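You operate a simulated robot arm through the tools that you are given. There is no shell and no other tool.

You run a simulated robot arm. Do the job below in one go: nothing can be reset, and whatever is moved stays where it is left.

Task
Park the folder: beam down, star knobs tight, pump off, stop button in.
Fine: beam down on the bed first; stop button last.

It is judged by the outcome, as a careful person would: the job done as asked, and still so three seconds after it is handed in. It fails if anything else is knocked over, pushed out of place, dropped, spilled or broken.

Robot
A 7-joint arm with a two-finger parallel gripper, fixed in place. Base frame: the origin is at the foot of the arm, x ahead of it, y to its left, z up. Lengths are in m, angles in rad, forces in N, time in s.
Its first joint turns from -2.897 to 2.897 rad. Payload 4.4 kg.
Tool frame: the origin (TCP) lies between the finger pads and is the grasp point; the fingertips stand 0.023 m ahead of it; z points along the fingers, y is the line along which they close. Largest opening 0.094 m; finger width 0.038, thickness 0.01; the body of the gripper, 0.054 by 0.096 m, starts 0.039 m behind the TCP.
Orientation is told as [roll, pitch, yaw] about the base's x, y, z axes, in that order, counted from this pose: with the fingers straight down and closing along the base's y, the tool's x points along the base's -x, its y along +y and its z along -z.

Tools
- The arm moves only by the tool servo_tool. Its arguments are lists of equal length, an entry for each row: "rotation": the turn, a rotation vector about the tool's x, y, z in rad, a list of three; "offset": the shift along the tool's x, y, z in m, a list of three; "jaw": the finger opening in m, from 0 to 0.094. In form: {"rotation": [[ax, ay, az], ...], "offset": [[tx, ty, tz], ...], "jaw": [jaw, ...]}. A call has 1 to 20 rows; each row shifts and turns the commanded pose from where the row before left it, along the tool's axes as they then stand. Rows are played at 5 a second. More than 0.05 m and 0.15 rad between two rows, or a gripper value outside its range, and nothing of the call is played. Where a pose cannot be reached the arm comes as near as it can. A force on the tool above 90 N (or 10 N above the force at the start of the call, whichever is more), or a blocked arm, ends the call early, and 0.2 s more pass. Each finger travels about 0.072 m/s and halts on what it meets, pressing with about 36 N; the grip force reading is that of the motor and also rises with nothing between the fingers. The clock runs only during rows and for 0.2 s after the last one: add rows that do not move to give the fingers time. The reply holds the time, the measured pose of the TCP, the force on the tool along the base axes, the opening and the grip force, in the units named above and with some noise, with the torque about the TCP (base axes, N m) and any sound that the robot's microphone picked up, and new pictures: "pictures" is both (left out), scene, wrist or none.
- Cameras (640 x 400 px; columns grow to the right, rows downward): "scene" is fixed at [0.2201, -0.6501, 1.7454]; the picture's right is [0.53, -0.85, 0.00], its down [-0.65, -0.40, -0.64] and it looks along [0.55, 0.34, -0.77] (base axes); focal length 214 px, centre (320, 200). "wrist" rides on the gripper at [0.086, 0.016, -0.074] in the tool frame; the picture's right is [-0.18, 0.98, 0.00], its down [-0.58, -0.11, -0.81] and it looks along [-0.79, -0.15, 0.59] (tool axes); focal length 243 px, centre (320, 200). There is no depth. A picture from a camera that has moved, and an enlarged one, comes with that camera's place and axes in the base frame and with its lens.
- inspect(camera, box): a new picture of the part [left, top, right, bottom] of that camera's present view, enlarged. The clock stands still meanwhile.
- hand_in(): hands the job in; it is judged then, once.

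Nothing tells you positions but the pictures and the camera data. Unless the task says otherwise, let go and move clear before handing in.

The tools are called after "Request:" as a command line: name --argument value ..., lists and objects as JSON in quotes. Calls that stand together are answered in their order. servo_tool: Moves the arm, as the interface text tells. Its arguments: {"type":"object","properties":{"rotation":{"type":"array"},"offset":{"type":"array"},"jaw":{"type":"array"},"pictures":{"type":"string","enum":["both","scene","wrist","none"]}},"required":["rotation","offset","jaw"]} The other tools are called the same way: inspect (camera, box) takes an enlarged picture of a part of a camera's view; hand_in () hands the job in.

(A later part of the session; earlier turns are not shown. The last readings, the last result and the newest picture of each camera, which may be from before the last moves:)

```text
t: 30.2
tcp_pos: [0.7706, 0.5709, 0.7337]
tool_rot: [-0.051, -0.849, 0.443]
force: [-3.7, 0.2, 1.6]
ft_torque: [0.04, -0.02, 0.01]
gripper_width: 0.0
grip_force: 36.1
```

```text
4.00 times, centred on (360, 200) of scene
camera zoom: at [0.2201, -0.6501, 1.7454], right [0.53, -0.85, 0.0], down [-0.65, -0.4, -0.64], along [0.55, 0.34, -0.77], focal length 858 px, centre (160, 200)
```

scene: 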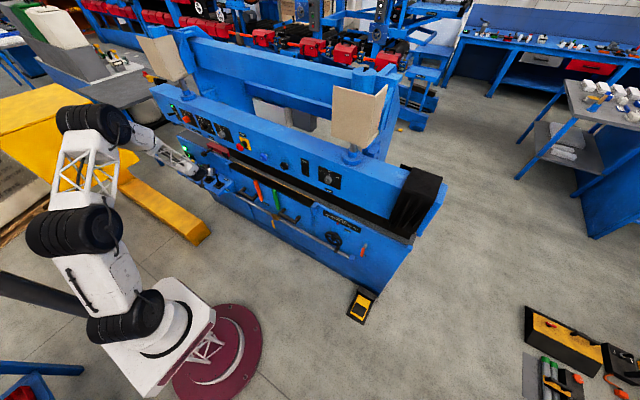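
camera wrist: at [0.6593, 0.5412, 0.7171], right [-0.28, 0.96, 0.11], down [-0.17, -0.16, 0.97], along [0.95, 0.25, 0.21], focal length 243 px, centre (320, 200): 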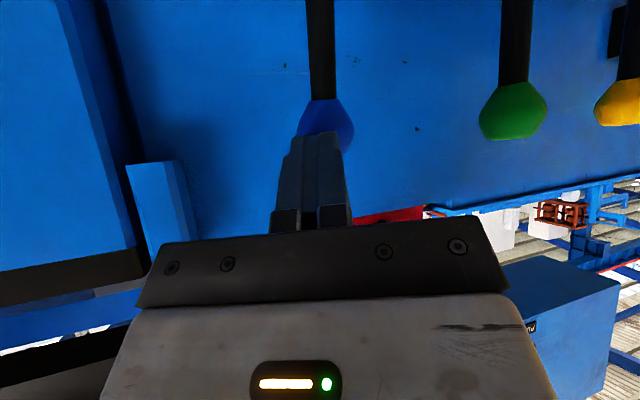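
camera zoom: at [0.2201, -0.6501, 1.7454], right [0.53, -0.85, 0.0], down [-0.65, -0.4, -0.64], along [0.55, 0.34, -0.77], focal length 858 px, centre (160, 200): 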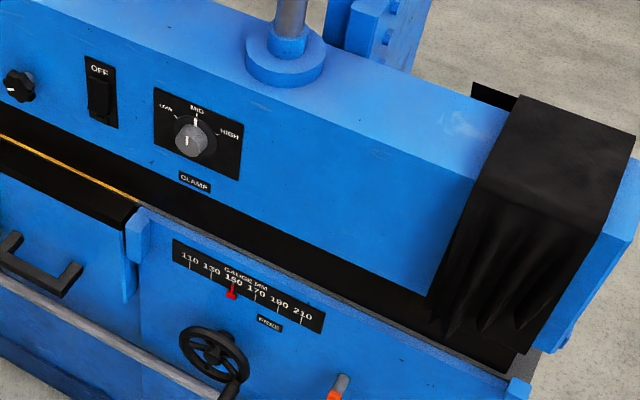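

The nose is just about at the bed. I'll hold a little longer to confirm that it stops.

Request:
servo_tool --rotation '[[0, 0, 0], [0, 0, 0]]' --offset '[[0, 0, 0], [0, 0, 0]]' --jaw '[0, 0]' --pictures "none"

Request:
inspect --camera "scene" --box '[210, 140, 260, 170]'

Request:
servo_tool --rotation '[[0, 0, 0], [0, 0, 0], [0, 0, 0]]' --offset '[[0, 0, 0], [0, 0, 0], [0, 0, 0]]' --jaw '[0, 0, 0]' --pictures "none"

Request:
inspect --camera "scene" --box '[210, 140, 260, 170]'

```text
t: 30.8
tcp_pos: [0.7705, 0.5705, 0.7335]
tool_rot: [-0.05, -0.851, 0.44]
force: [-3.8, -0.6, 1.1]
ft_torque: [0.04, -0.02, 0.05]
gripper_width: 0.0001
grip_force: 36.1
```

```text
12.80 times, centred on (235, 155) of scene
camera zoom: at [0.2201, -0.6501, 1.7454], right [0.53, -0.85, 0.0], down [-0.65, -0.4, -0.64], along [0.55, 0.34, -0.77], focal length 2745 px, centre (1408, 776)
```

zoom: 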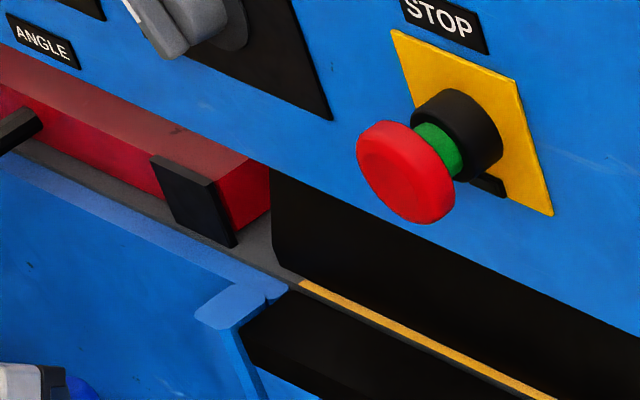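

```text
t: 31.6
tcp_pos: [0.7707, 0.572, 0.7338]
tool_rot: [-0.048, -0.85, 0.442]
force: [-3.6, 0.3, 1.2]
ft_torque: [0.03, 0.0, 0.03]
gripper_width: 0.0
grip_force: 36.3
```

```text
12.80 times, centred on (235, 155) of scene
camera zoom: at [0.2201, -0.6501, 1.7454], right [0.53, -0.85, 0.0], down [-0.65, -0.4, -0.64], along [0.55, 0.34, -0.77], focal length 2745 px, centre (1408, 776)
```

zoom: 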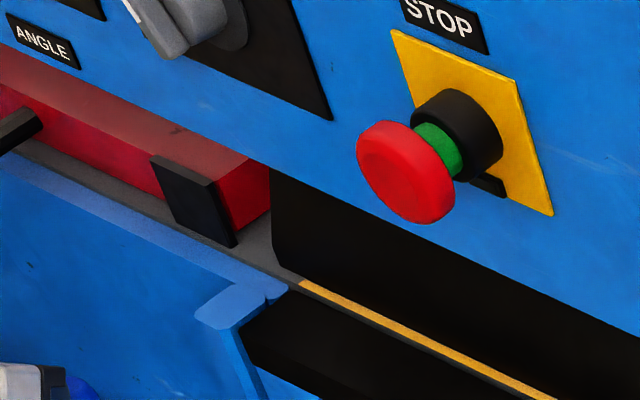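

The beam has stopped with its nose on the bed and the red bar untouched. I'll let the CLAMP lever spring back by retreating, then check that the beam stays down.

Request:
servo_tool --rotation '[[0, 0, 0], [0, 0, 0], [0, 0, 0], [0, 0, 0], [0, 0, 0], [0, 0, 0]]' --offset '[[0, 0, -0.035], [0, 0, -0.045], [0, 0, -0.045], [0, 0, 0], [0, 0, 0], [0, 0, 0]]' --jaw '[0, 0, 0, 0, 0, 0]'

Request:
inspect --camera "scene" --box '[180, 120, 340, 220]'

Request:
inspect --camera "scene" --box '[210, 140, 260, 170]'

```text
t: 33.0
tcp_pos: [0.6831, 0.5382, 0.816]
tool_rot: [-0.052, -0.85, 0.44]
force: [-0.4, 0.0, -0.2]
ft_torque: [-0.02, 0.02, 0.01]
gripper_width: 0.0
grip_force: 35.8
camera wrist: at [0.5732, 0.507, 0.7989], right [-0.28, 0.96, 0.11], down [-0.17, -0.16, 0.97], along [0.95, 0.25, 0.21], focal length 243 px, centre (320, 200)
```

scene: 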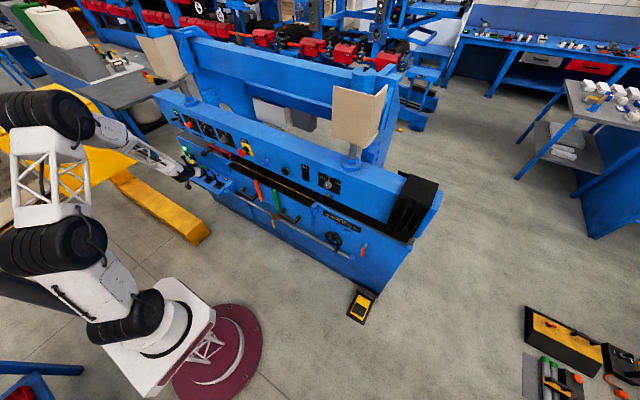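
wrist: 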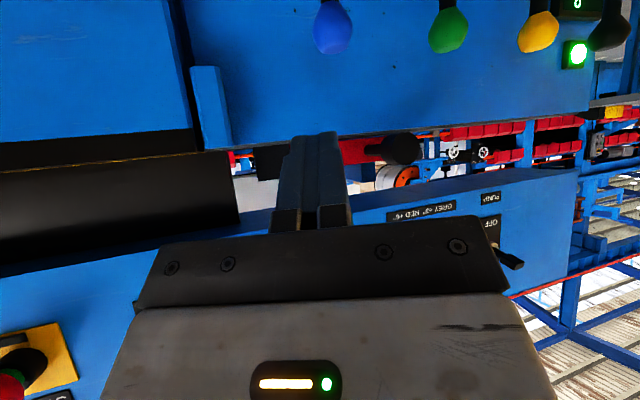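

```text
4.00 times, centred on (260, 170) of scene
camera zoom: at [0.2201, -0.6501, 1.7454], right [0.53, -0.85, 0.0], down [-0.65, -0.4, -0.64], along [0.55, 0.34, -0.77], focal length 858 px, centre (560, 320)
```

zoom: 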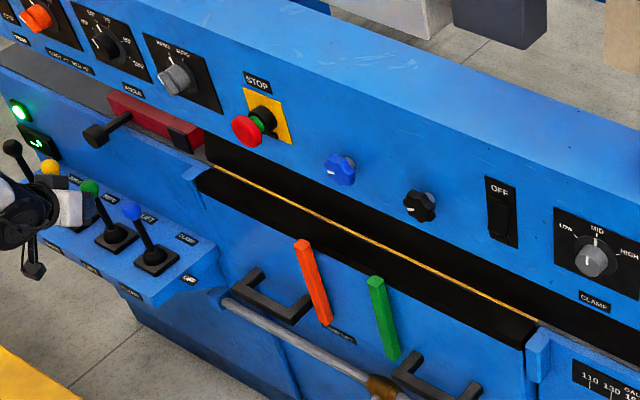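

```text
12.80 times, centred on (235, 155) of scene
camera zoom: at [0.2201, -0.6501, 1.7454], right [0.53, -0.85, 0.0], down [-0.65, -0.4, -0.64], along [0.55, 0.34, -0.77], focal length 2745 px, centre (1408, 776)
```

zoom: 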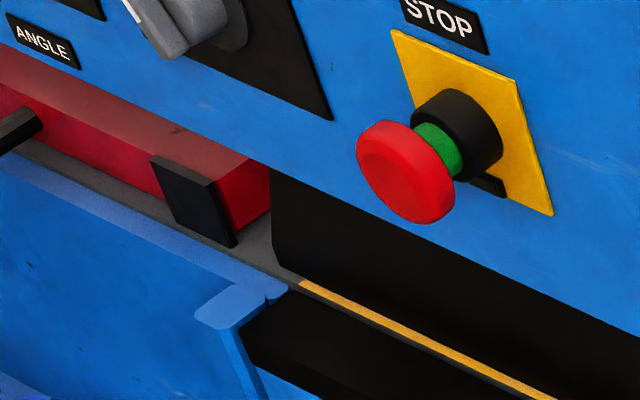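

The beam stays down with the lever released, all four levers are upright, and the red bar hasn't moved. Next are the star knobs, so I'll retreat and turn the tool horizontal, facing the panel (+x).

Request:
servo_tool --rotation '[[0, 0, 0], [0, 0, 0], [0.0825, 0.0036, 0.0725], [0.0825, 0.0036, 0.0725], [0.0825, 0.0036, 0.0725], [0.0825, 0.0036, 0.0725], [-0.05, 0, 0], [0, -0.144, 0], [0, -0.144, 0], [0, -0.144, 0], [0, -0.144, 0], [0, -0.144, 0], [0, 0, 0]]' --offset '[[0, 0, -0.045], [0, 0, -0.045], [0, 0, 0], [0, 0, 0], [0, 0, 0], [0, 0, 0], [0, 0, 0], [0, 0, 0], [0, 0, 0], [0, 0, 0], [0, 0, 0], [0, 0, 0], [0, 0, 0]]' --jaw '[0, 0, 0, 0, 0, 0, 0, 0, 0, 0, 0, 0, 0]'

```text
t: 35.8
tcp_pos: [0.6203, 0.5129, 0.8754]
tool_rot: [-1.966, -1.57, 1.97]
force: [-0.6, 1.0, -0.4]
ft_torque: [0.02, 0.0, 0.01]
gripper_width: 0.0
grip_force: 35.8
camera wrist: at [0.5446, 0.5296, 0.7895], right [0.0, 0.98, 0.18], down [-0.81, -0.11, 0.58], along [0.59, -0.15, 0.79], focal length 243 px, centre (320, 200)
```

scene: 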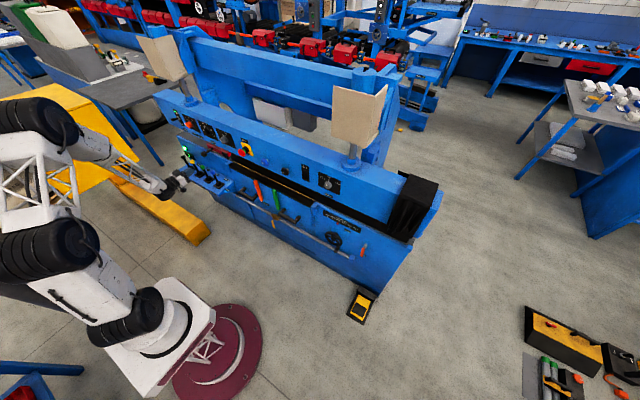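
wrist: 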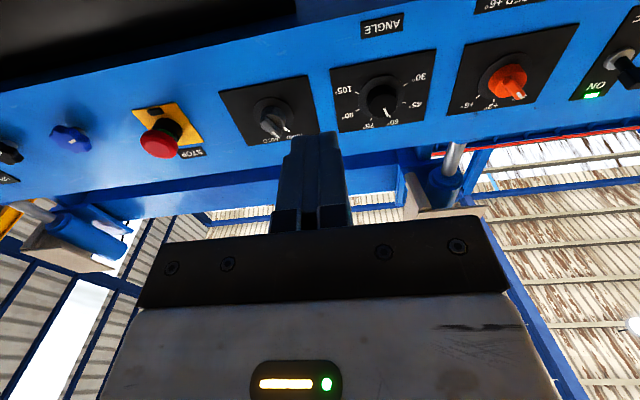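

The tool now points straight at the panel. I'll measure the lowered knobs, stop button and pump toggle from both cameras.

Request:
inspect --camera "scene" --box '[235, 140, 315, 190]'

Request:
inspect --camera "wrist" --box '[0, 60, 240, 210]'

Request:
inspect --camera "wrist" --box '[440, 0, 640, 125]'

Request:
inspect --camera "scene" --box '[155, 90, 225, 140]'

```text
8.00 times, centred on (275, 165) of scene
camera zoom: at [0.2201, -0.6501, 1.7454], right [0.53, -0.85, 0.0], down [-0.65, -0.4, -0.64], along [0.55, 0.34, -0.77], focal length 1716 px, centre (680, 480)
```

zoom: 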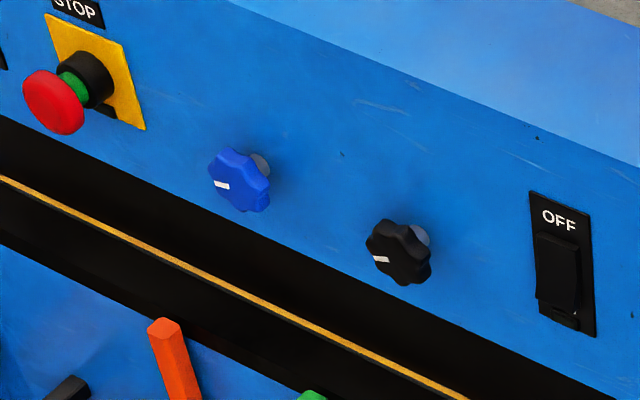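

```text
2.67 times, centred on (120, 135) of wrist
camera zoom: at [0.5446, 0.5296, 0.7895], right [0.0, 0.98, 0.18], down [-0.81, -0.11, 0.58], along [0.59, -0.15, 0.79], focal length 647 px, centre (853, 373)
```

zoom: 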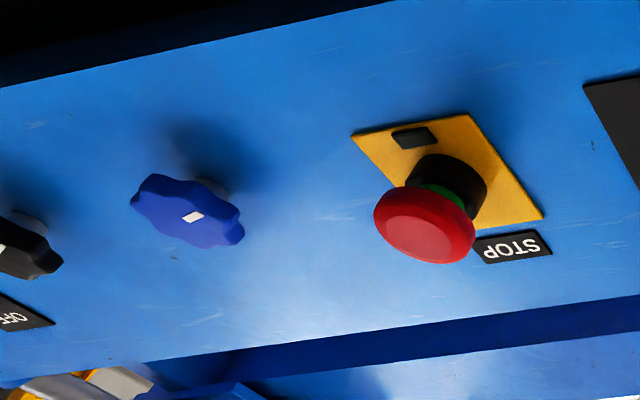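

```text
3.20 times, centred on (540, 62) of wrist
camera zoom: at [0.5446, 0.5296, 0.7895], right [0.0, 0.98, 0.18], down [-0.81, -0.11, 0.58], along [0.59, -0.15, 0.79], focal length 776 px, centre (-384, 640)
```

zoom: 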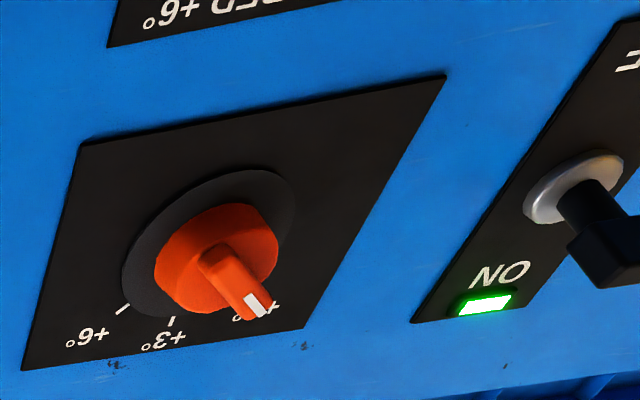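

```text
8.00 times, centred on (190, 115) of scene
camera zoom: at [0.2201, -0.6501, 1.7454], right [0.53, -0.85, 0.0], down [-0.65, -0.4, -0.64], along [0.55, 0.34, -0.77], focal length 1716 px, centre (1360, 880)
```

zoom: 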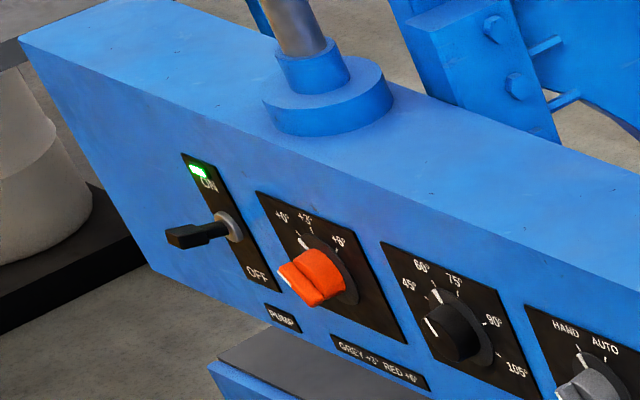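

Blue star knob is at (0.846, 0.100, 0.964), black at (0.845, −0.043, 0.966), the stop cap at (0.83, 0.25, 0.98) and the pump toggle pivot at (0.867, 0.873, 0.99). I'll move in front of the blue star knob with the fingers open.

Request:
servo_tool --rotation '[[0, 0, 0], [0, 0, 0], [0, 0, 0], [0, 0, 0], [0, 0, 0], [0, 0, 0], [0, 0, 0], [0, 0, 0], [0, 0, 0], [0, 0, 0], [0, 0, 0]]' --offset '[[-0.0089, -0.0413, 0.014], [-0.0089, -0.0413, 0.014], [-0.0089, -0.0413, 0.014], [-0.0089, -0.0413, 0.014], [-0.0089, -0.0413, 0.014], [-0.0089, -0.0413, 0.014], [-0.0089, -0.0413, 0.014], [-0.0089, -0.0413, 0.014], [-0.0089, -0.0413, 0.014], [-0.0089, -0.0413, 0.014], [0, 0, 0]]' --jaw '[0, 0, 0, 0, 0, 0, 0.03, 0.06, 0.065, 0.065, 0.065]'

Request:
inspect --camera "wrist" --box '[160, 60, 480, 260]'

Request:
inspect --camera "scene" --box '[220, 120, 320, 200]'

```text
t: 38.2
tcp_pos: [0.7585, 0.0977, 0.9674]
tool_rot: [-0.289, -1.57, 0.29]
force: [0.5, 0.6, -0.6]
ft_torque: [0.01, 0.02, -0.02]
gripper_width: 0.0648
grip_force: 0.1
camera wrist: at [0.6848, 0.1141, 0.8805], right [0.0, 0.98, 0.18], down [-0.81, -0.11, 0.58], along [0.59, -0.15, 0.79], focal length 243 px, centre (320, 200)
```

scene: 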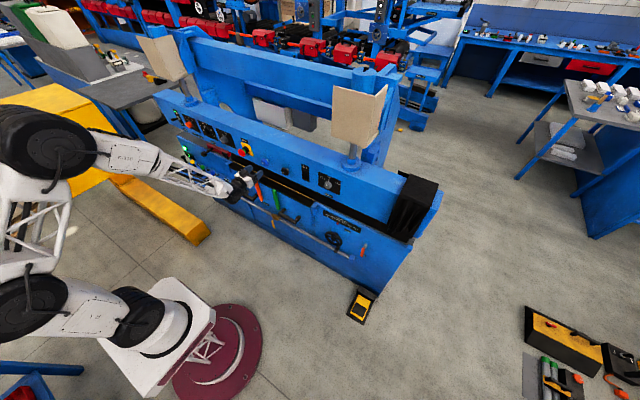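
wrist: 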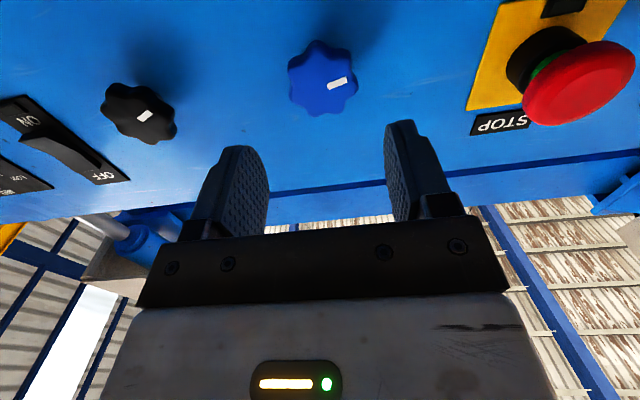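

```text
2.00 times, centred on (320, 160) of wrist
camera zoom: at [0.6848, 0.1141, 0.8805], right [0.0, 0.98, 0.18], down [-0.81, -0.11, 0.58], along [0.59, -0.15, 0.79], focal length 485 px, centre (320, 280)
```

zoom: 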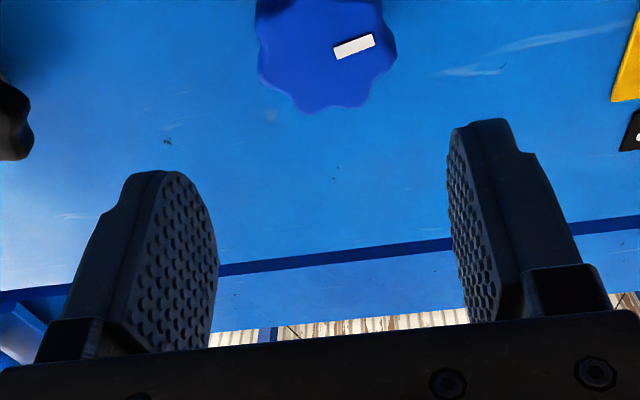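

```text
5.00 times, centred on (270, 160) of scene
camera zoom: at [0.2201, -0.6501, 1.7454], right [0.53, -0.85, 0.0], down [-0.65, -0.4, -0.64], along [0.55, 0.34, -0.77], focal length 1072 px, centre (570, 400)
```

zoom: 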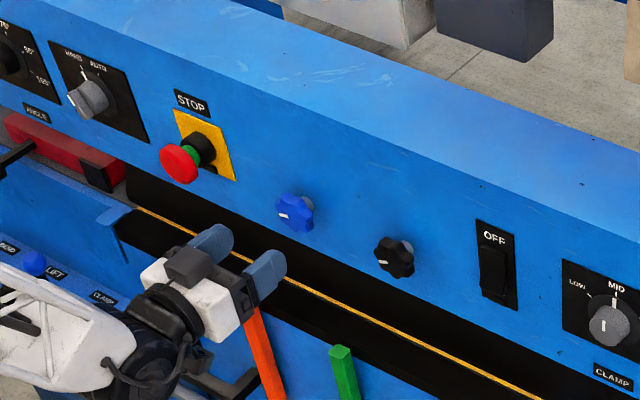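

The blue star knob is centred ahead. I'll advance until the pads surround it, stopping about 1 cm short of the panel face.

Request:
servo_tool --rotation '[[0, 0, 0], [0, 0, 0], [0, 0, 0], [0, 0, 0]]' --offset '[[0.0022, 0.0014, 0.038], [0.0022, 0.0014, 0.0385], [0, 0, 0], [0, 0, 0]]' --jaw '[0.065, 0.065, 0.065, 0.065]'

Request:
inspect --camera "wrist" --box '[200, 60, 440, 260]'

Request:
inspect --camera "scene" --box '[235, 140, 305, 190]'

```text
t: 39.2
tcp_pos: [0.8383, 0.1011, 0.9605]
tool_rot: [-0.342, -1.569, 0.345]
force: [-0.1, -0.3, 0.3]
ft_torque: [0.03, 0.01, -0.02]
gripper_width: 0.0652
grip_force: 0.0
camera wrist: at [0.7619, 0.1171, 0.8746], right [0.0, 0.98, 0.18], down [-0.81, -0.11, 0.58], along [0.59, -0.15, 0.79], focal length 243 px, centre (320, 200)
```

scene: 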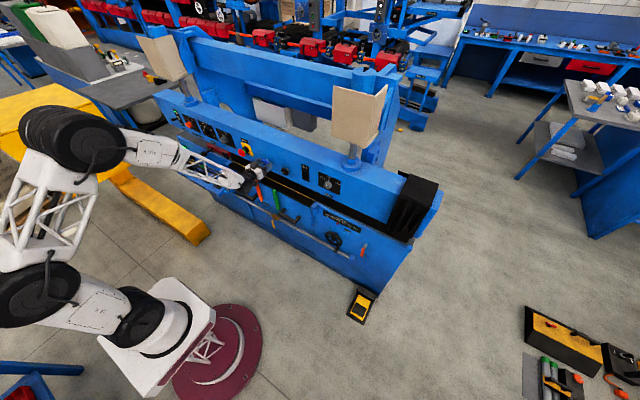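
wrist: 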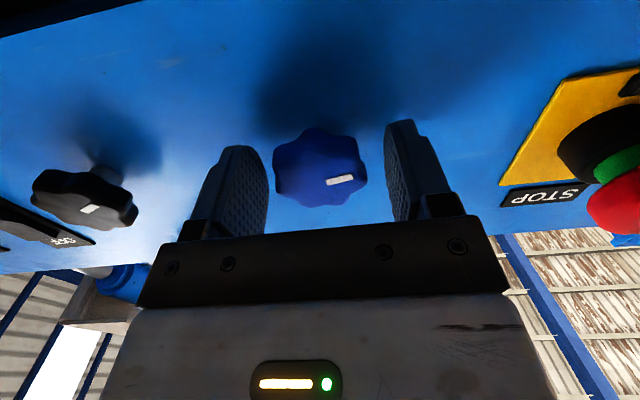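

```text
2.00 times, centred on (320, 160) of wrist
camera zoom: at [0.7619, 0.1171, 0.8746], right [0.0, 0.98, 0.18], down [-0.81, -0.11, 0.58], along [0.59, -0.15, 0.79], focal length 485 px, centre (320, 280)
```

zoom: 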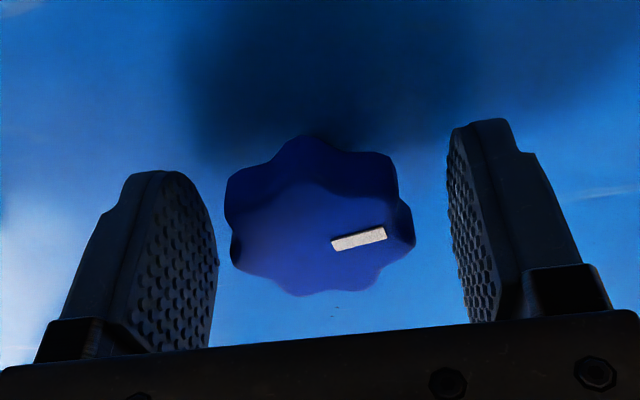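

```text
8.00 times, centred on (270, 165) of scene
camera zoom: at [0.2201, -0.6501, 1.7454], right [0.53, -0.85, 0.0], down [-0.65, -0.4, -0.64], along [0.55, 0.34, -0.77], focal length 1716 px, centre (720, 480)
```

zoom: 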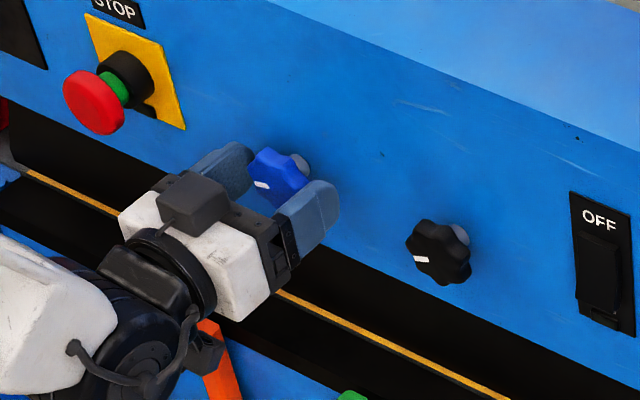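

The knob is well centred between the pads. I'll close on it and start turning clockwise, which is positive about the tool axis, watching the torque.

Request:
servo_tool --rotation '[[0, 0, 0], [0, 0, 0], [0, 0, 0]]' --offset '[[0, 0, 0], [0, 0, 0], [0, 0, 0]]' --jaw '[0.04, 0.032, 0.032]' --pictures "wrist"

```text
t: 40.0
tcp_pos: [0.8371, 0.1001, 0.9612]
tool_rot: [0.11, -1.569, -0.108]
force: [5.4, -30.0, -1.4]
ft_torque: [0.14, -0.01, -0.58]
gripper_width: 0.0493
grip_force: 45.1
camera wrist: at [0.7619, 0.1162, 0.8746], right [0.0, 0.98, 0.18], down [-0.81, -0.11, 0.58], along [0.59, -0.15, 0.79], focal length 243 px, centre (320, 200)
```

wrist: 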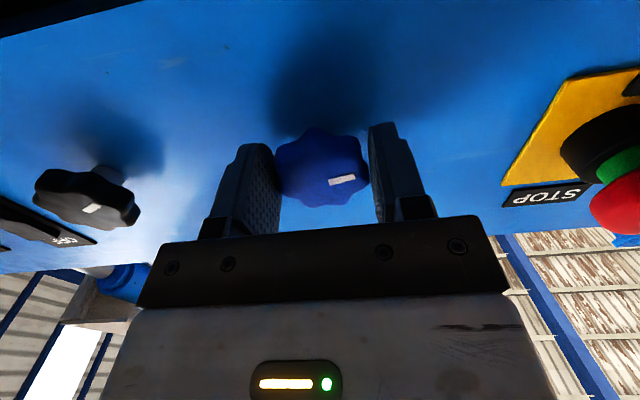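

The knob is gripped at 49 mm, with 30 N of sideways load because I'm a few mm off centre. I'll shift right by 3 mm to relieve it.

Request:
servo_tool --rotation '[[0, 0, 0], [0, 0, 0]]' --offset '[[0, -0.003, 0], [0, 0, 0]]' --jaw '[0.032, 0.032]' --pictures "none"

```text
t: 40.6
tcp_pos: [0.8377, 0.099, 0.9617]
tool_rot: [-0.643, -1.57, 0.647]
force: [-9.9, 15.1, 4.0]
ft_torque: [-0.06, 0.01, 0.27]
gripper_width: 0.0491
grip_force: 44.8
```

That overshot slightly, so I'll centre by 1 mm and turn clockwise about 0.45 rad.

Request:
servo_tool --rotation '[[0, 0, 0], [0, 0, 0.1], [0, 0, 0.1], [0, 0, 0.1], [0, 0, 0.1], [0, 0, 0.05], [0, 0, 0]]' --offset '[[0, 0.001, 0], [0, 0, 0], [0, 0, 0], [0, 0, 0], [0, 0, 0], [0, 0, 0], [0, 0, 0]]' --jaw '[0.032, 0.032, 0.032, 0.032, 0.032, 0.032, 0.032]'

Request:
inspect --camera "scene" --box '[250, 150, 290, 175]'

```text
t: 42.2
tcp_pos: [0.8379, 0.1013, 0.9613]
tool_rot: [1.569, -1.121, -1.568]
force: [21.6, 11.3, -6.0]
ft_torque: [-0.04, 0.14, 0.12]
gripper_width: 0.0493
grip_force: 45.4
camera wrist: at [0.7614, 0.1536, 0.8908], right [0.0, 0.8, 0.59], down [-0.81, -0.35, 0.48], along [0.59, -0.48, 0.65], focal length 243 px, centre (320, 200)
```

scene: 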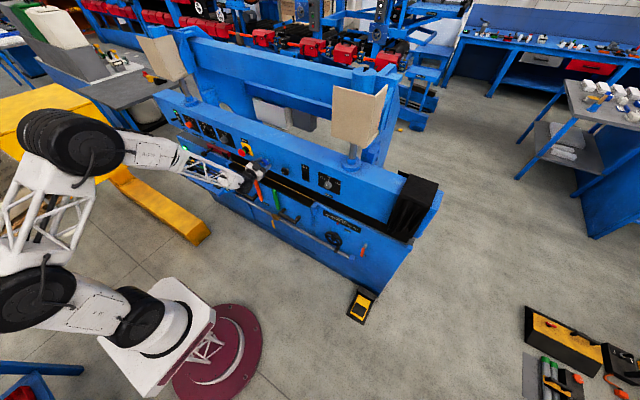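
wrist: 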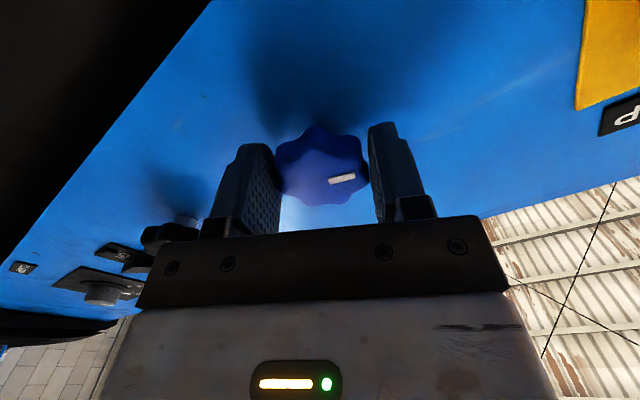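

```text
16.00 times, centred on (270, 162) of scene
camera zoom: at [0.2201, -0.6501, 1.7454], right [0.53, -0.85, 0.0], down [-0.65, -0.4, -0.64], along [0.55, 0.34, -0.77], focal length 3432 px, centre (1120, 800)
```

zoom: 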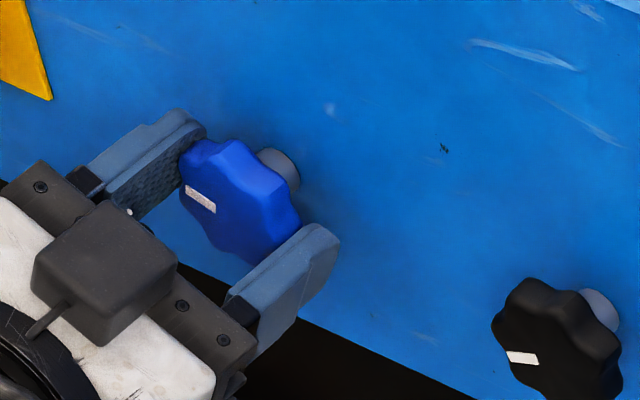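

The knob turns with the hand at almost no torque. I'll keep turning clockwise, letting the hand follow inward slightly.

Request:
servo_tool --rotation '[[0, 0, 0.1], [0, 0, 0.1], [0, 0, 0.1], [0, 0, 0.1], [0, 0, 0.1], [0, 0, 0]]' --offset '[[0, 0, 0.001], [0, 0, 0.0005], [0, 0, 0], [0, 0, 0], [0, 0, 0], [0, 0, 0]]' --jaw '[0.032, 0.032, 0.032, 0.032, 0.032, 0.032]'

Request:
inspect --camera "scene" --box '[250, 150, 290, 175]'

```text
t: 43.6
tcp_pos: [0.8379, 0.1021, 0.9623]
tool_rot: [1.573, -0.619, -1.568]
force: [-29.8, 30.6, 24.4]
ft_torque: [-0.12, -0.63, 0.56]
gripper_width: 0.0491
grip_force: 44.9
camera wrist: at [0.7633, 0.182, 0.9259], right [0.0, 0.42, 0.91], down [-0.81, -0.54, 0.25], along [0.59, -0.73, 0.34], focal length 243 px, centre (320, 200)
```

scene: 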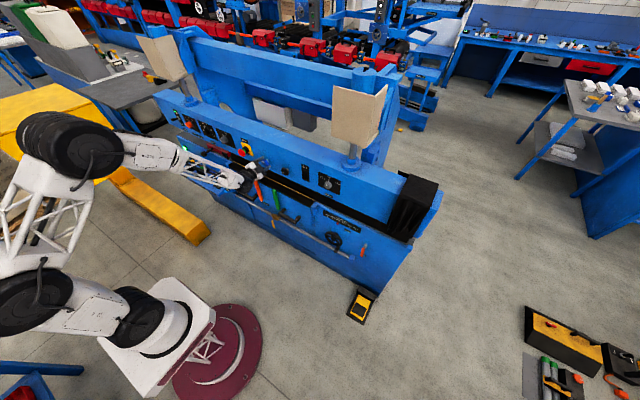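
wrist: 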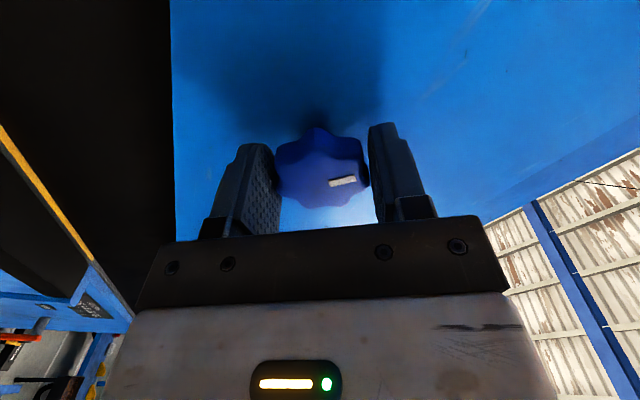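

```text
16.00 times, centred on (270, 162) of scene
camera zoom: at [0.2201, -0.6501, 1.7454], right [0.53, -0.85, 0.0], down [-0.65, -0.4, -0.64], along [0.55, 0.34, -0.77], focal length 3432 px, centre (1120, 800)
```

zoom: 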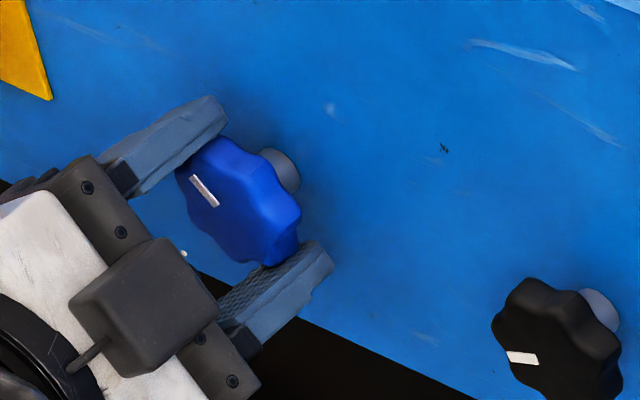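

The knob axis seems to be about 3 mm above my tool axis. I'll correct that and continue clockwise.

Request:
servo_tool --rotation '[[0, 0, 0], [0, 0, 0.1], [0, 0, 0.1], [0, 0, 0.1], [0, 0, 0.1], [0, 0, 0.1], [0, 0, 0]]' --offset '[[-0.0017, 0.0024, -0.001], [0, 0, 0], [0, 0, 0], [0, 0, 0], [0, 0, 0], [0, 0, 0], [0, 0, 0]]' --jaw '[0.032, 0.032, 0.032, 0.032, 0.032, 0.032, 0.032]'

Request:
inspect --camera "scene" --box '[250, 150, 290, 175]'

```text
t: 45.2
tcp_pos: [0.8377, 0.1012, 0.9647]
tool_rot: [1.57, -0.119, -1.569]
force: [7.4, 24.9, 16.0]
ft_torque: [-0.03, 0.15, 0.73]
gripper_width: 0.0492
grip_force: 44.8
camera wrist: at [0.7622, 0.1889, 0.9705], right [0.0, -0.06, 1.0], down [-0.81, -0.59, -0.04], along [0.59, -0.8, -0.05], focal length 243 px, centre (320, 200)
```

scene: 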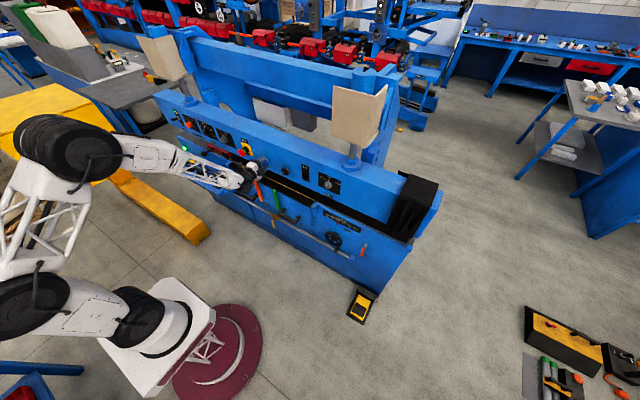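
wrist: 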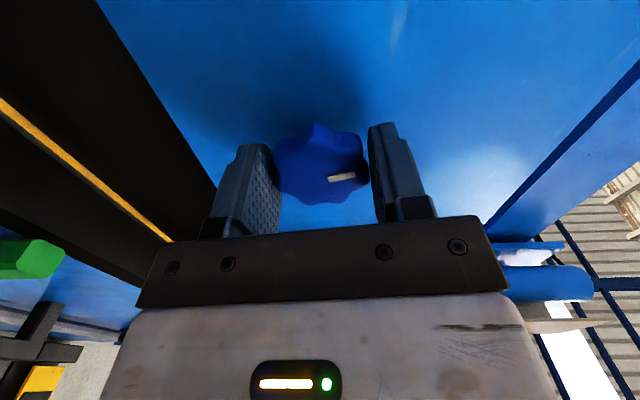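

```text
16.00 times, centred on (270, 162) of scene
camera zoom: at [0.2201, -0.6501, 1.7454], right [0.53, -0.85, 0.0], down [-0.65, -0.4, -0.64], along [0.55, 0.34, -0.77], focal length 3432 px, centre (1120, 800)
```

zoom: 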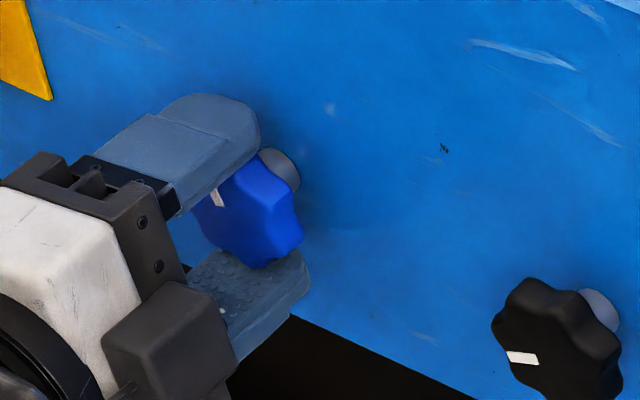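

The mark points straight up after about 83° of turning and it still turns freely. I'll continue clockwise.

Request:
servo_tool --rotation '[[0, 0, 0], [0, 0, 0.1], [0, 0, 0.1], [0, 0, 0.1], [0, 0, 0.1], [0, 0, 0.1], [0, 0, 0]]' --offset '[[0.001, 0.001, 0], [0, 0, 0], [0, 0, 0], [0, 0, 0], [0, 0, 0], [0, 0, 0], [0, 0, 0]]' --jaw '[0.032, 0.032, 0.032, 0.032, 0.032, 0.032, 0.032]'

Request:
inspect --camera "scene" --box '[250, 150, 290, 175]'

```text
t: 46.8
tcp_pos: [0.836, 0.103, 0.9661]
tool_rot: [1.571, 0.381, -1.569]
force: [-1.0, 1.6, 32.5]
ft_torque: [-0.47, -0.64, 0.13]
gripper_width: 0.0496
grip_force: 44.9
camera wrist: at [0.7614, 0.1765, 1.0129], right [0.0, -0.54, 0.84], down [-0.81, -0.5, -0.32], along [0.59, -0.68, -0.43], focal length 243 px, centre (320, 200)
```

scene: 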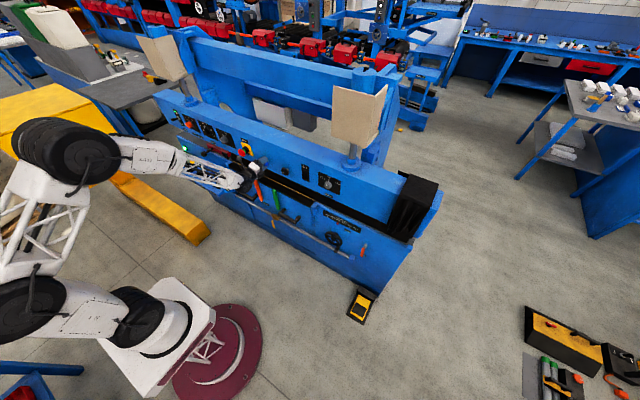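
wrist: 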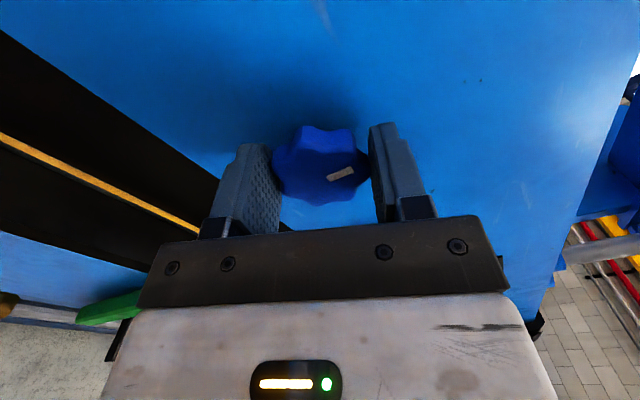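

```text
16.00 times, centred on (270, 162) of scene
camera zoom: at [0.2201, -0.6501, 1.7454], right [0.53, -0.85, 0.0], down [-0.65, -0.4, -0.64], along [0.55, 0.34, -0.77], focal length 3432 px, centre (1120, 800)
```

zoom: 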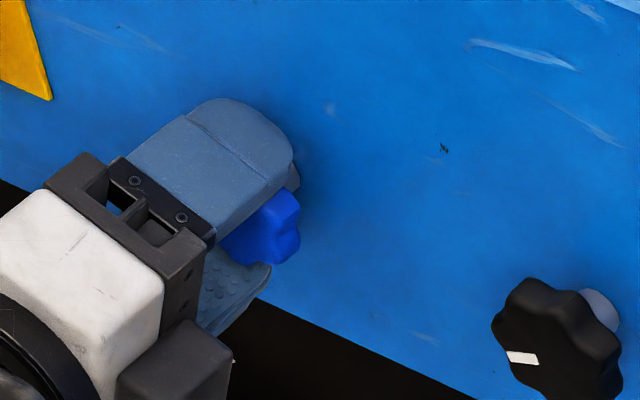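

The torque has risen and the knob began to slip in the pads, so it has likely reached its tight stop. I'll open, back off and look at the mark.

Request:
servo_tool --rotation '[[0, 0, 0], [0, 0, 0], [0, 0, 0], [0, 0, 0], [0, 0, 0]]' --offset '[[0, 0, 0], [0, 0, 0], [0, 0, -0.04], [0, 0, -0.045], [0, 0, 0]]' --jaw '[0.07, 0.07, 0.07, 0.07, 0.07]'

Request:
inspect --camera "scene" --box '[250, 150, 290, 175]'

Request:
inspect --camera "wrist" --box '[160, 20, 480, 220]'

```text
t: 48.0
tcp_pos: [0.7508, 0.1006, 0.9647]
tool_rot: [1.57, 0.377, -1.572]
force: [0.2, -0.3, -0.2]
ft_torque: [0.0, 0.01, 0.0]
gripper_width: 0.0698
grip_force: 0.0
camera wrist: at [0.6761, 0.1752, 1.0123], right [0.0, -0.53, 0.85], down [-0.81, -0.5, -0.32], along [0.59, -0.68, -0.43], focal length 243 px, centre (320, 200)
```

scene: 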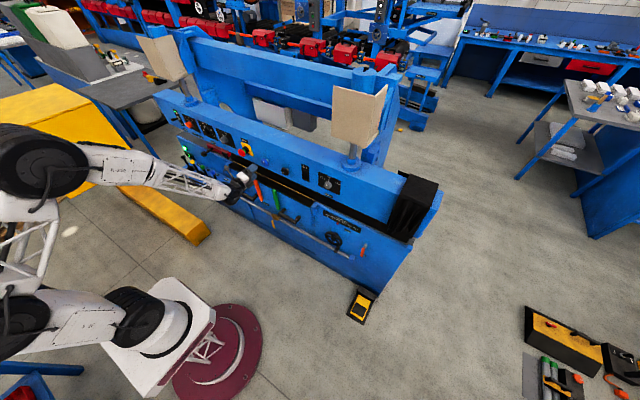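
wrist: 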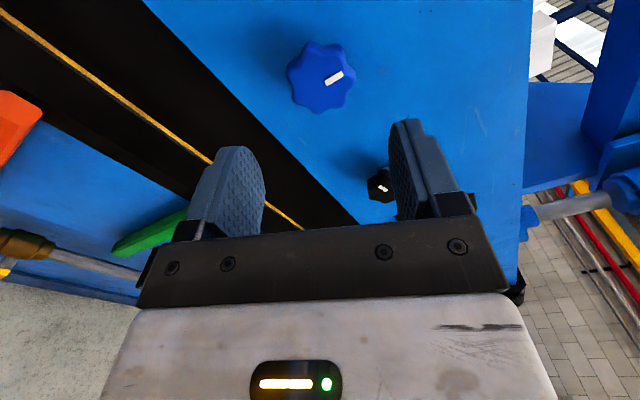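

```text
16.00 times, centred on (270, 162) of scene
camera zoom: at [0.2201, -0.6501, 1.7454], right [0.53, -0.85, 0.0], down [-0.65, -0.4, -0.64], along [0.55, 0.34, -0.77], focal length 3432 px, centre (1120, 800)
```

zoom: 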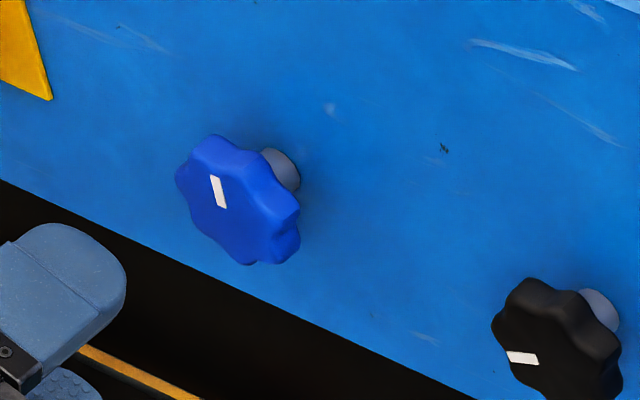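

```text
2.00 times, centred on (320, 120) of wrist
camera zoom: at [0.6761, 0.1752, 1.0123], right [0.0, -0.53, 0.85], down [-0.81, -0.5, -0.32], along [0.59, -0.68, -0.43], focal length 485 px, centre (320, 360)
```

zoom: 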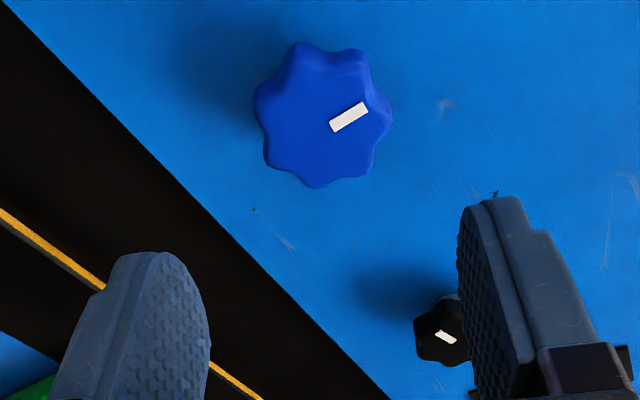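

The blue knob's mark went from 9 o'clock to exactly 12 o'clock and stopped there against the torque, so it is tight. I'll unwind the wrist and line up on the black star knob.

Request:
servo_tool --rotation '[[0, 0, -0.14], [0, 0, -0.14], [0, 0, -0.14], [0, 0, -0.14], [0, 0, -0.14], [0, 0, -0.14], [0, 0, -0.14], [0, 0, -0.14], [0, 0, -0.14], [0, 0, -0.14], [0, 0, -0.14], [0, 0, -0.14], [0, 0, -0.14], [0, 0, -0.13], [0, 0, 0], [0, 0, 0], [0, 0, 0], [0, 0, 0]]' --offset '[[0, 0, 0], [0, 0, 0], [0, 0, 0], [0, 0, 0], [0, 0, 0], [0, 0, 0], [0, 0, 0], [0, 0, 0], [0, 0, 0], [0, 0, 0], [0, 0, 0], [0, 0, 0], [0, 0, 0], [0, 0, 0], [0, -0.048, 0], [0, -0.048, 0], [0, -0.048, 0], [0, 0, 0]]' --jaw '[0.07, 0.07, 0.07, 0.07, 0.07, 0.07, 0.07, 0.07, 0.07, 0.07, 0.07, 0.07, 0.07, 0.07, 0.07, 0.07, 0.07, 0.07]'

Request:
inspect --camera "wrist" --box '[160, 0, 480, 200]'

Request:
inspect --camera "scene" --box '[240, 145, 320, 195]'

```text
t: 51.8
tcp_pos: [0.7536, -0.0435, 0.9641]
tool_rot: [-0.25, -1.57, 0.252]
force: [0.4, 0.4, 0.0]
ft_torque: [0.01, 0.0, 0.0]
gripper_width: 0.0701
grip_force: 0.1
camera wrist: at [0.6773, -0.0274, 0.8778], right [0.0, 0.98, 0.18], down [-0.81, -0.11, 0.58], along [0.59, -0.15, 0.79], focal length 243 px, centre (320, 200)
```

scene: 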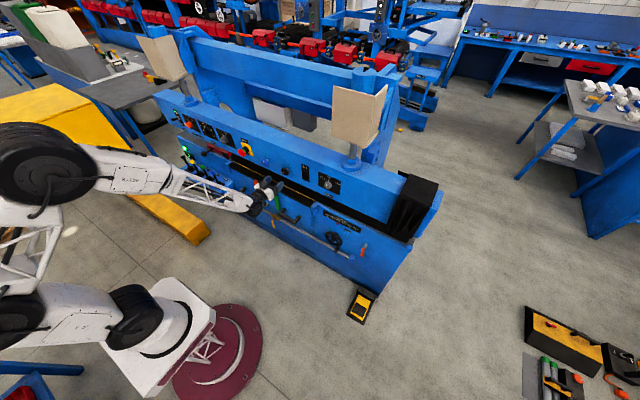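
wrist: 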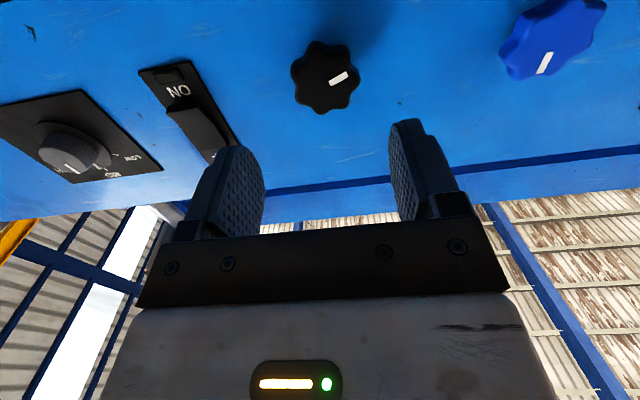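

```text
2.00 times, centred on (320, 100) of wrist
camera zoom: at [0.6773, -0.0274, 0.8778], right [0.0, 0.98, 0.18], down [-0.81, -0.11, 0.58], along [0.59, -0.15, 0.79], focal length 485 px, centre (320, 400)
```

zoom: 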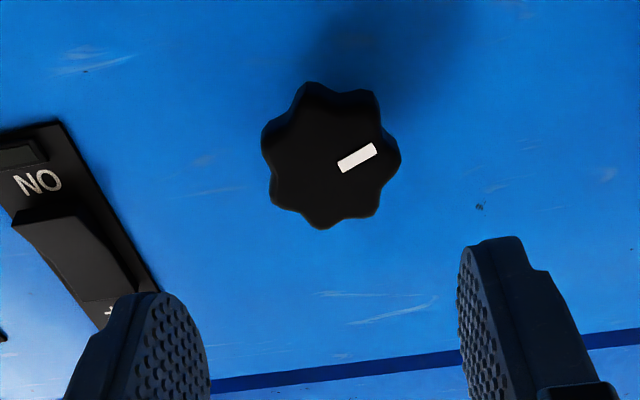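

```text
8.00 times, centred on (280, 170) of scene
camera zoom: at [0.2201, -0.6501, 1.7454], right [0.53, -0.85, 0.0], down [-0.65, -0.4, -0.64], along [0.55, 0.34, -0.77], focal length 1716 px, centre (640, 440)
```

zoom: 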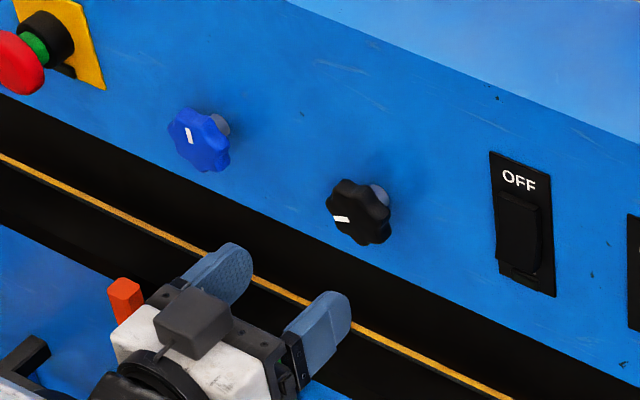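

The black knob is right ahead with its mark at 9 o'clock, which is loose. I'll advance onto it and grip.

Request:
servo_tool --rotation '[[0, 0, 0], [0, 0, 0], [0, 0, 0], [0, 0, 0], [0, 0, 0], [0, 0, 0]]' --offset '[[-0.001, 0.0012, 0.042], [-0.001, 0.0013, 0.042], [0, 0, 0], [0, 0, 0], [0, 0, 0], [0, 0, 0]]' --jaw '[0.07, 0.07, 0.07, 0.045, 0.032, 0.032]' --pictures "wrist"

```text
t: 53.2
tcp_pos: [0.8392, -0.0402, 0.9668]
tool_rot: [0.106, -1.569, -0.104]
force: [16.6, -8.6, -2.8]
ft_torque: [-0.02, 0.21, -0.17]
gripper_width: 0.0493
grip_force: 45.0
camera wrist: at [0.7639, -0.024, 0.881], right [0.0, 0.98, 0.18], down [-0.81, -0.11, 0.58], along [0.59, -0.15, 0.79], focal length 243 px, centre (320, 200)
```

wrist: 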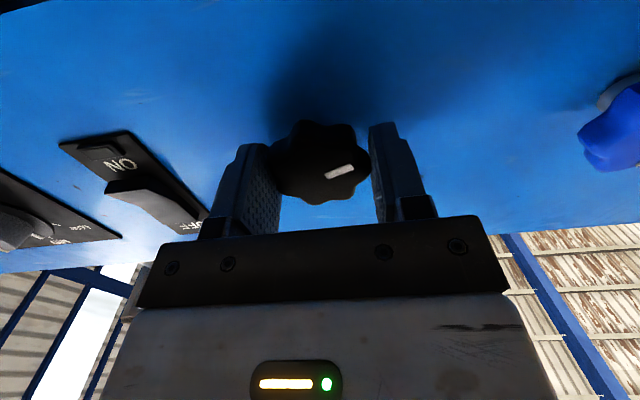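

That's well centred with only a small side load. I'll turn clockwise about 1 rad first.

Request:
servo_tool --rotation '[[0, 0, 0.1], [0, 0, 0.1], [0, 0, 0.1], [0, 0, 0.1], [0, 0, 0.1], [0, 0, 0.1], [0, 0, 0.1], [0, 0, 0.1], [0, 0, 0.1], [0, 0, 0.1], [0, 0, 0]]' --offset '[[0, -0.0005, 0], [0, 0, 0], [0, 0, 0], [0, 0, 0], [0, 0, 0], [0, 0, 0], [0, 0, 0], [0, 0, 0], [0, 0, 0], [0, 0, 0], [0, 0, 0]]' --jaw '[0.032, 0.032, 0.032, 0.032, 0.032, 0.032, 0.032, 0.032, 0.032, 0.032, 0.032]' --pictures "wrist"

Request:
inspect --camera "scene" --box '[265, 155, 305, 180]'

```text
t: 55.6
tcp_pos: [0.8361, -0.0398, 0.9655]
tool_rot: [1.566, -0.569, -1.566]
force: [4.6, -30.9, -26.7]
ft_torque: [0.01, 0.44, -0.36]
gripper_width: 0.0497
grip_force: 45.4
camera wrist: at [0.7604, 0.0417, 0.9323], right [0.0, 0.37, 0.93], down [-0.8, -0.55, 0.22], along [0.59, -0.75, 0.3], focal length 243 px, centre (320, 200)
```

wrist: 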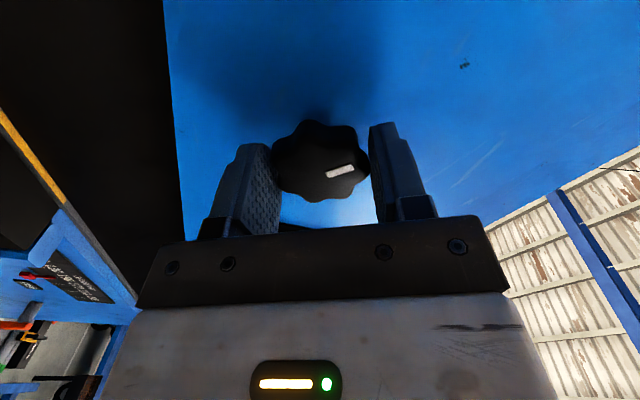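

```text
16.00 times, centred on (285, 168) of scene
camera zoom: at [0.2201, -0.6501, 1.7454], right [0.53, -0.85, 0.0], down [-0.65, -0.4, -0.64], along [0.55, 0.34, -0.77], focal length 3432 px, centre (880, 720)
```

zoom: 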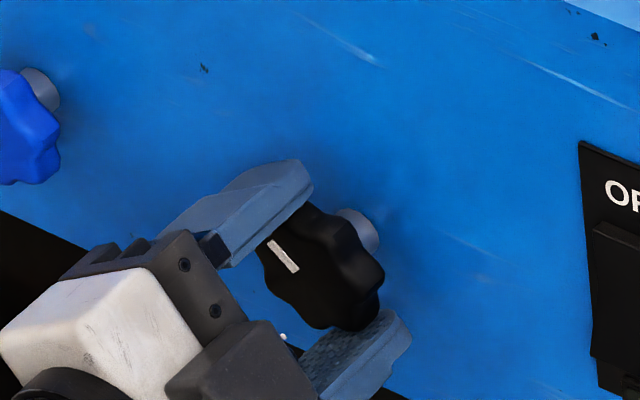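

The turning is smooth. I'll take off the side load and keep going clockwise past 90° until it tightens.

Request:
servo_tool --rotation '[[0, 0, 0], [0, 0, 0.1], [0, 0, 0.1], [0, 0, 0.1], [0, 0, 0.1], [0, 0, 0.1], [0, 0, 0.1], [0, 0, 0.1], [0, 0, 0.1], [0, 0, 0]]' --offset '[[0.0002, -0.0022, 0], [0, 0, 0], [0, 0, 0], [0, 0, 0], [0, 0, 0], [0, 0, 0], [0, 0, 0], [0, 0, 0], [0, 0, 0], [0, 0, 0]]' --jaw '[0.032, 0.032, 0.032, 0.032, 0.032, 0.032, 0.032, 0.032, 0.032, 0.032]' --pictures "wrist"

Request:
inspect --camera "scene" --box '[265, 155, 305, 180]'

```text
t: 57.8
tcp_pos: [0.8373, -0.0401, 0.9649]
tool_rot: [1.572, 0.23, -1.569]
force: [12.7, 33.1, -15.7]
ft_torque: [0.04, -0.08, 0.55]
gripper_width: 0.0499
grip_force: 45.4
camera wrist: at [0.7619, 0.0405, 1.0007], right [0.0, -0.4, 0.92], down [-0.81, -0.54, -0.24], along [0.59, -0.74, -0.33], focal length 243 px, centre (320, 200)
```

wrist: 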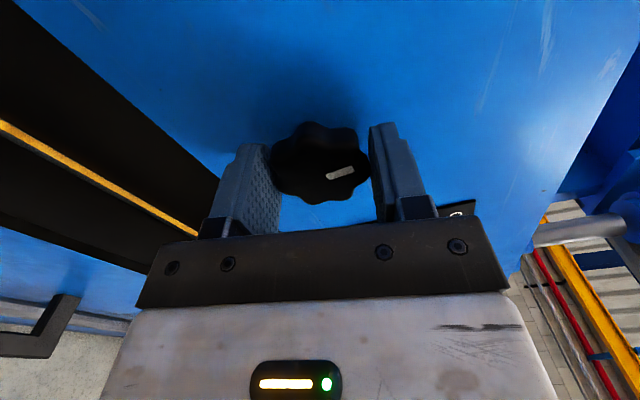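

```text
16.00 times, centred on (285, 168) of scene
camera zoom: at [0.2201, -0.6501, 1.7454], right [0.53, -0.85, 0.0], down [-0.65, -0.4, -0.64], along [0.55, 0.34, -0.77], focal length 3432 px, centre (880, 720)
```

zoom: 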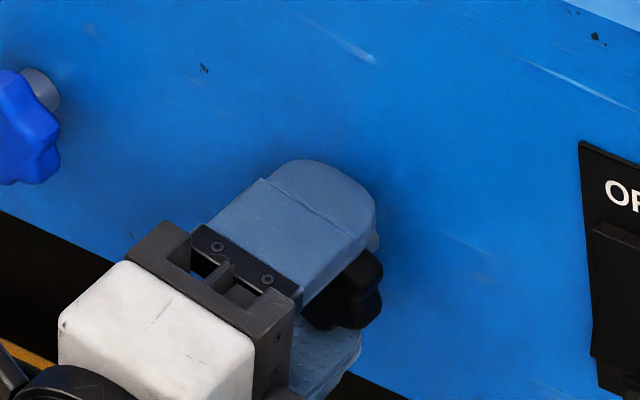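

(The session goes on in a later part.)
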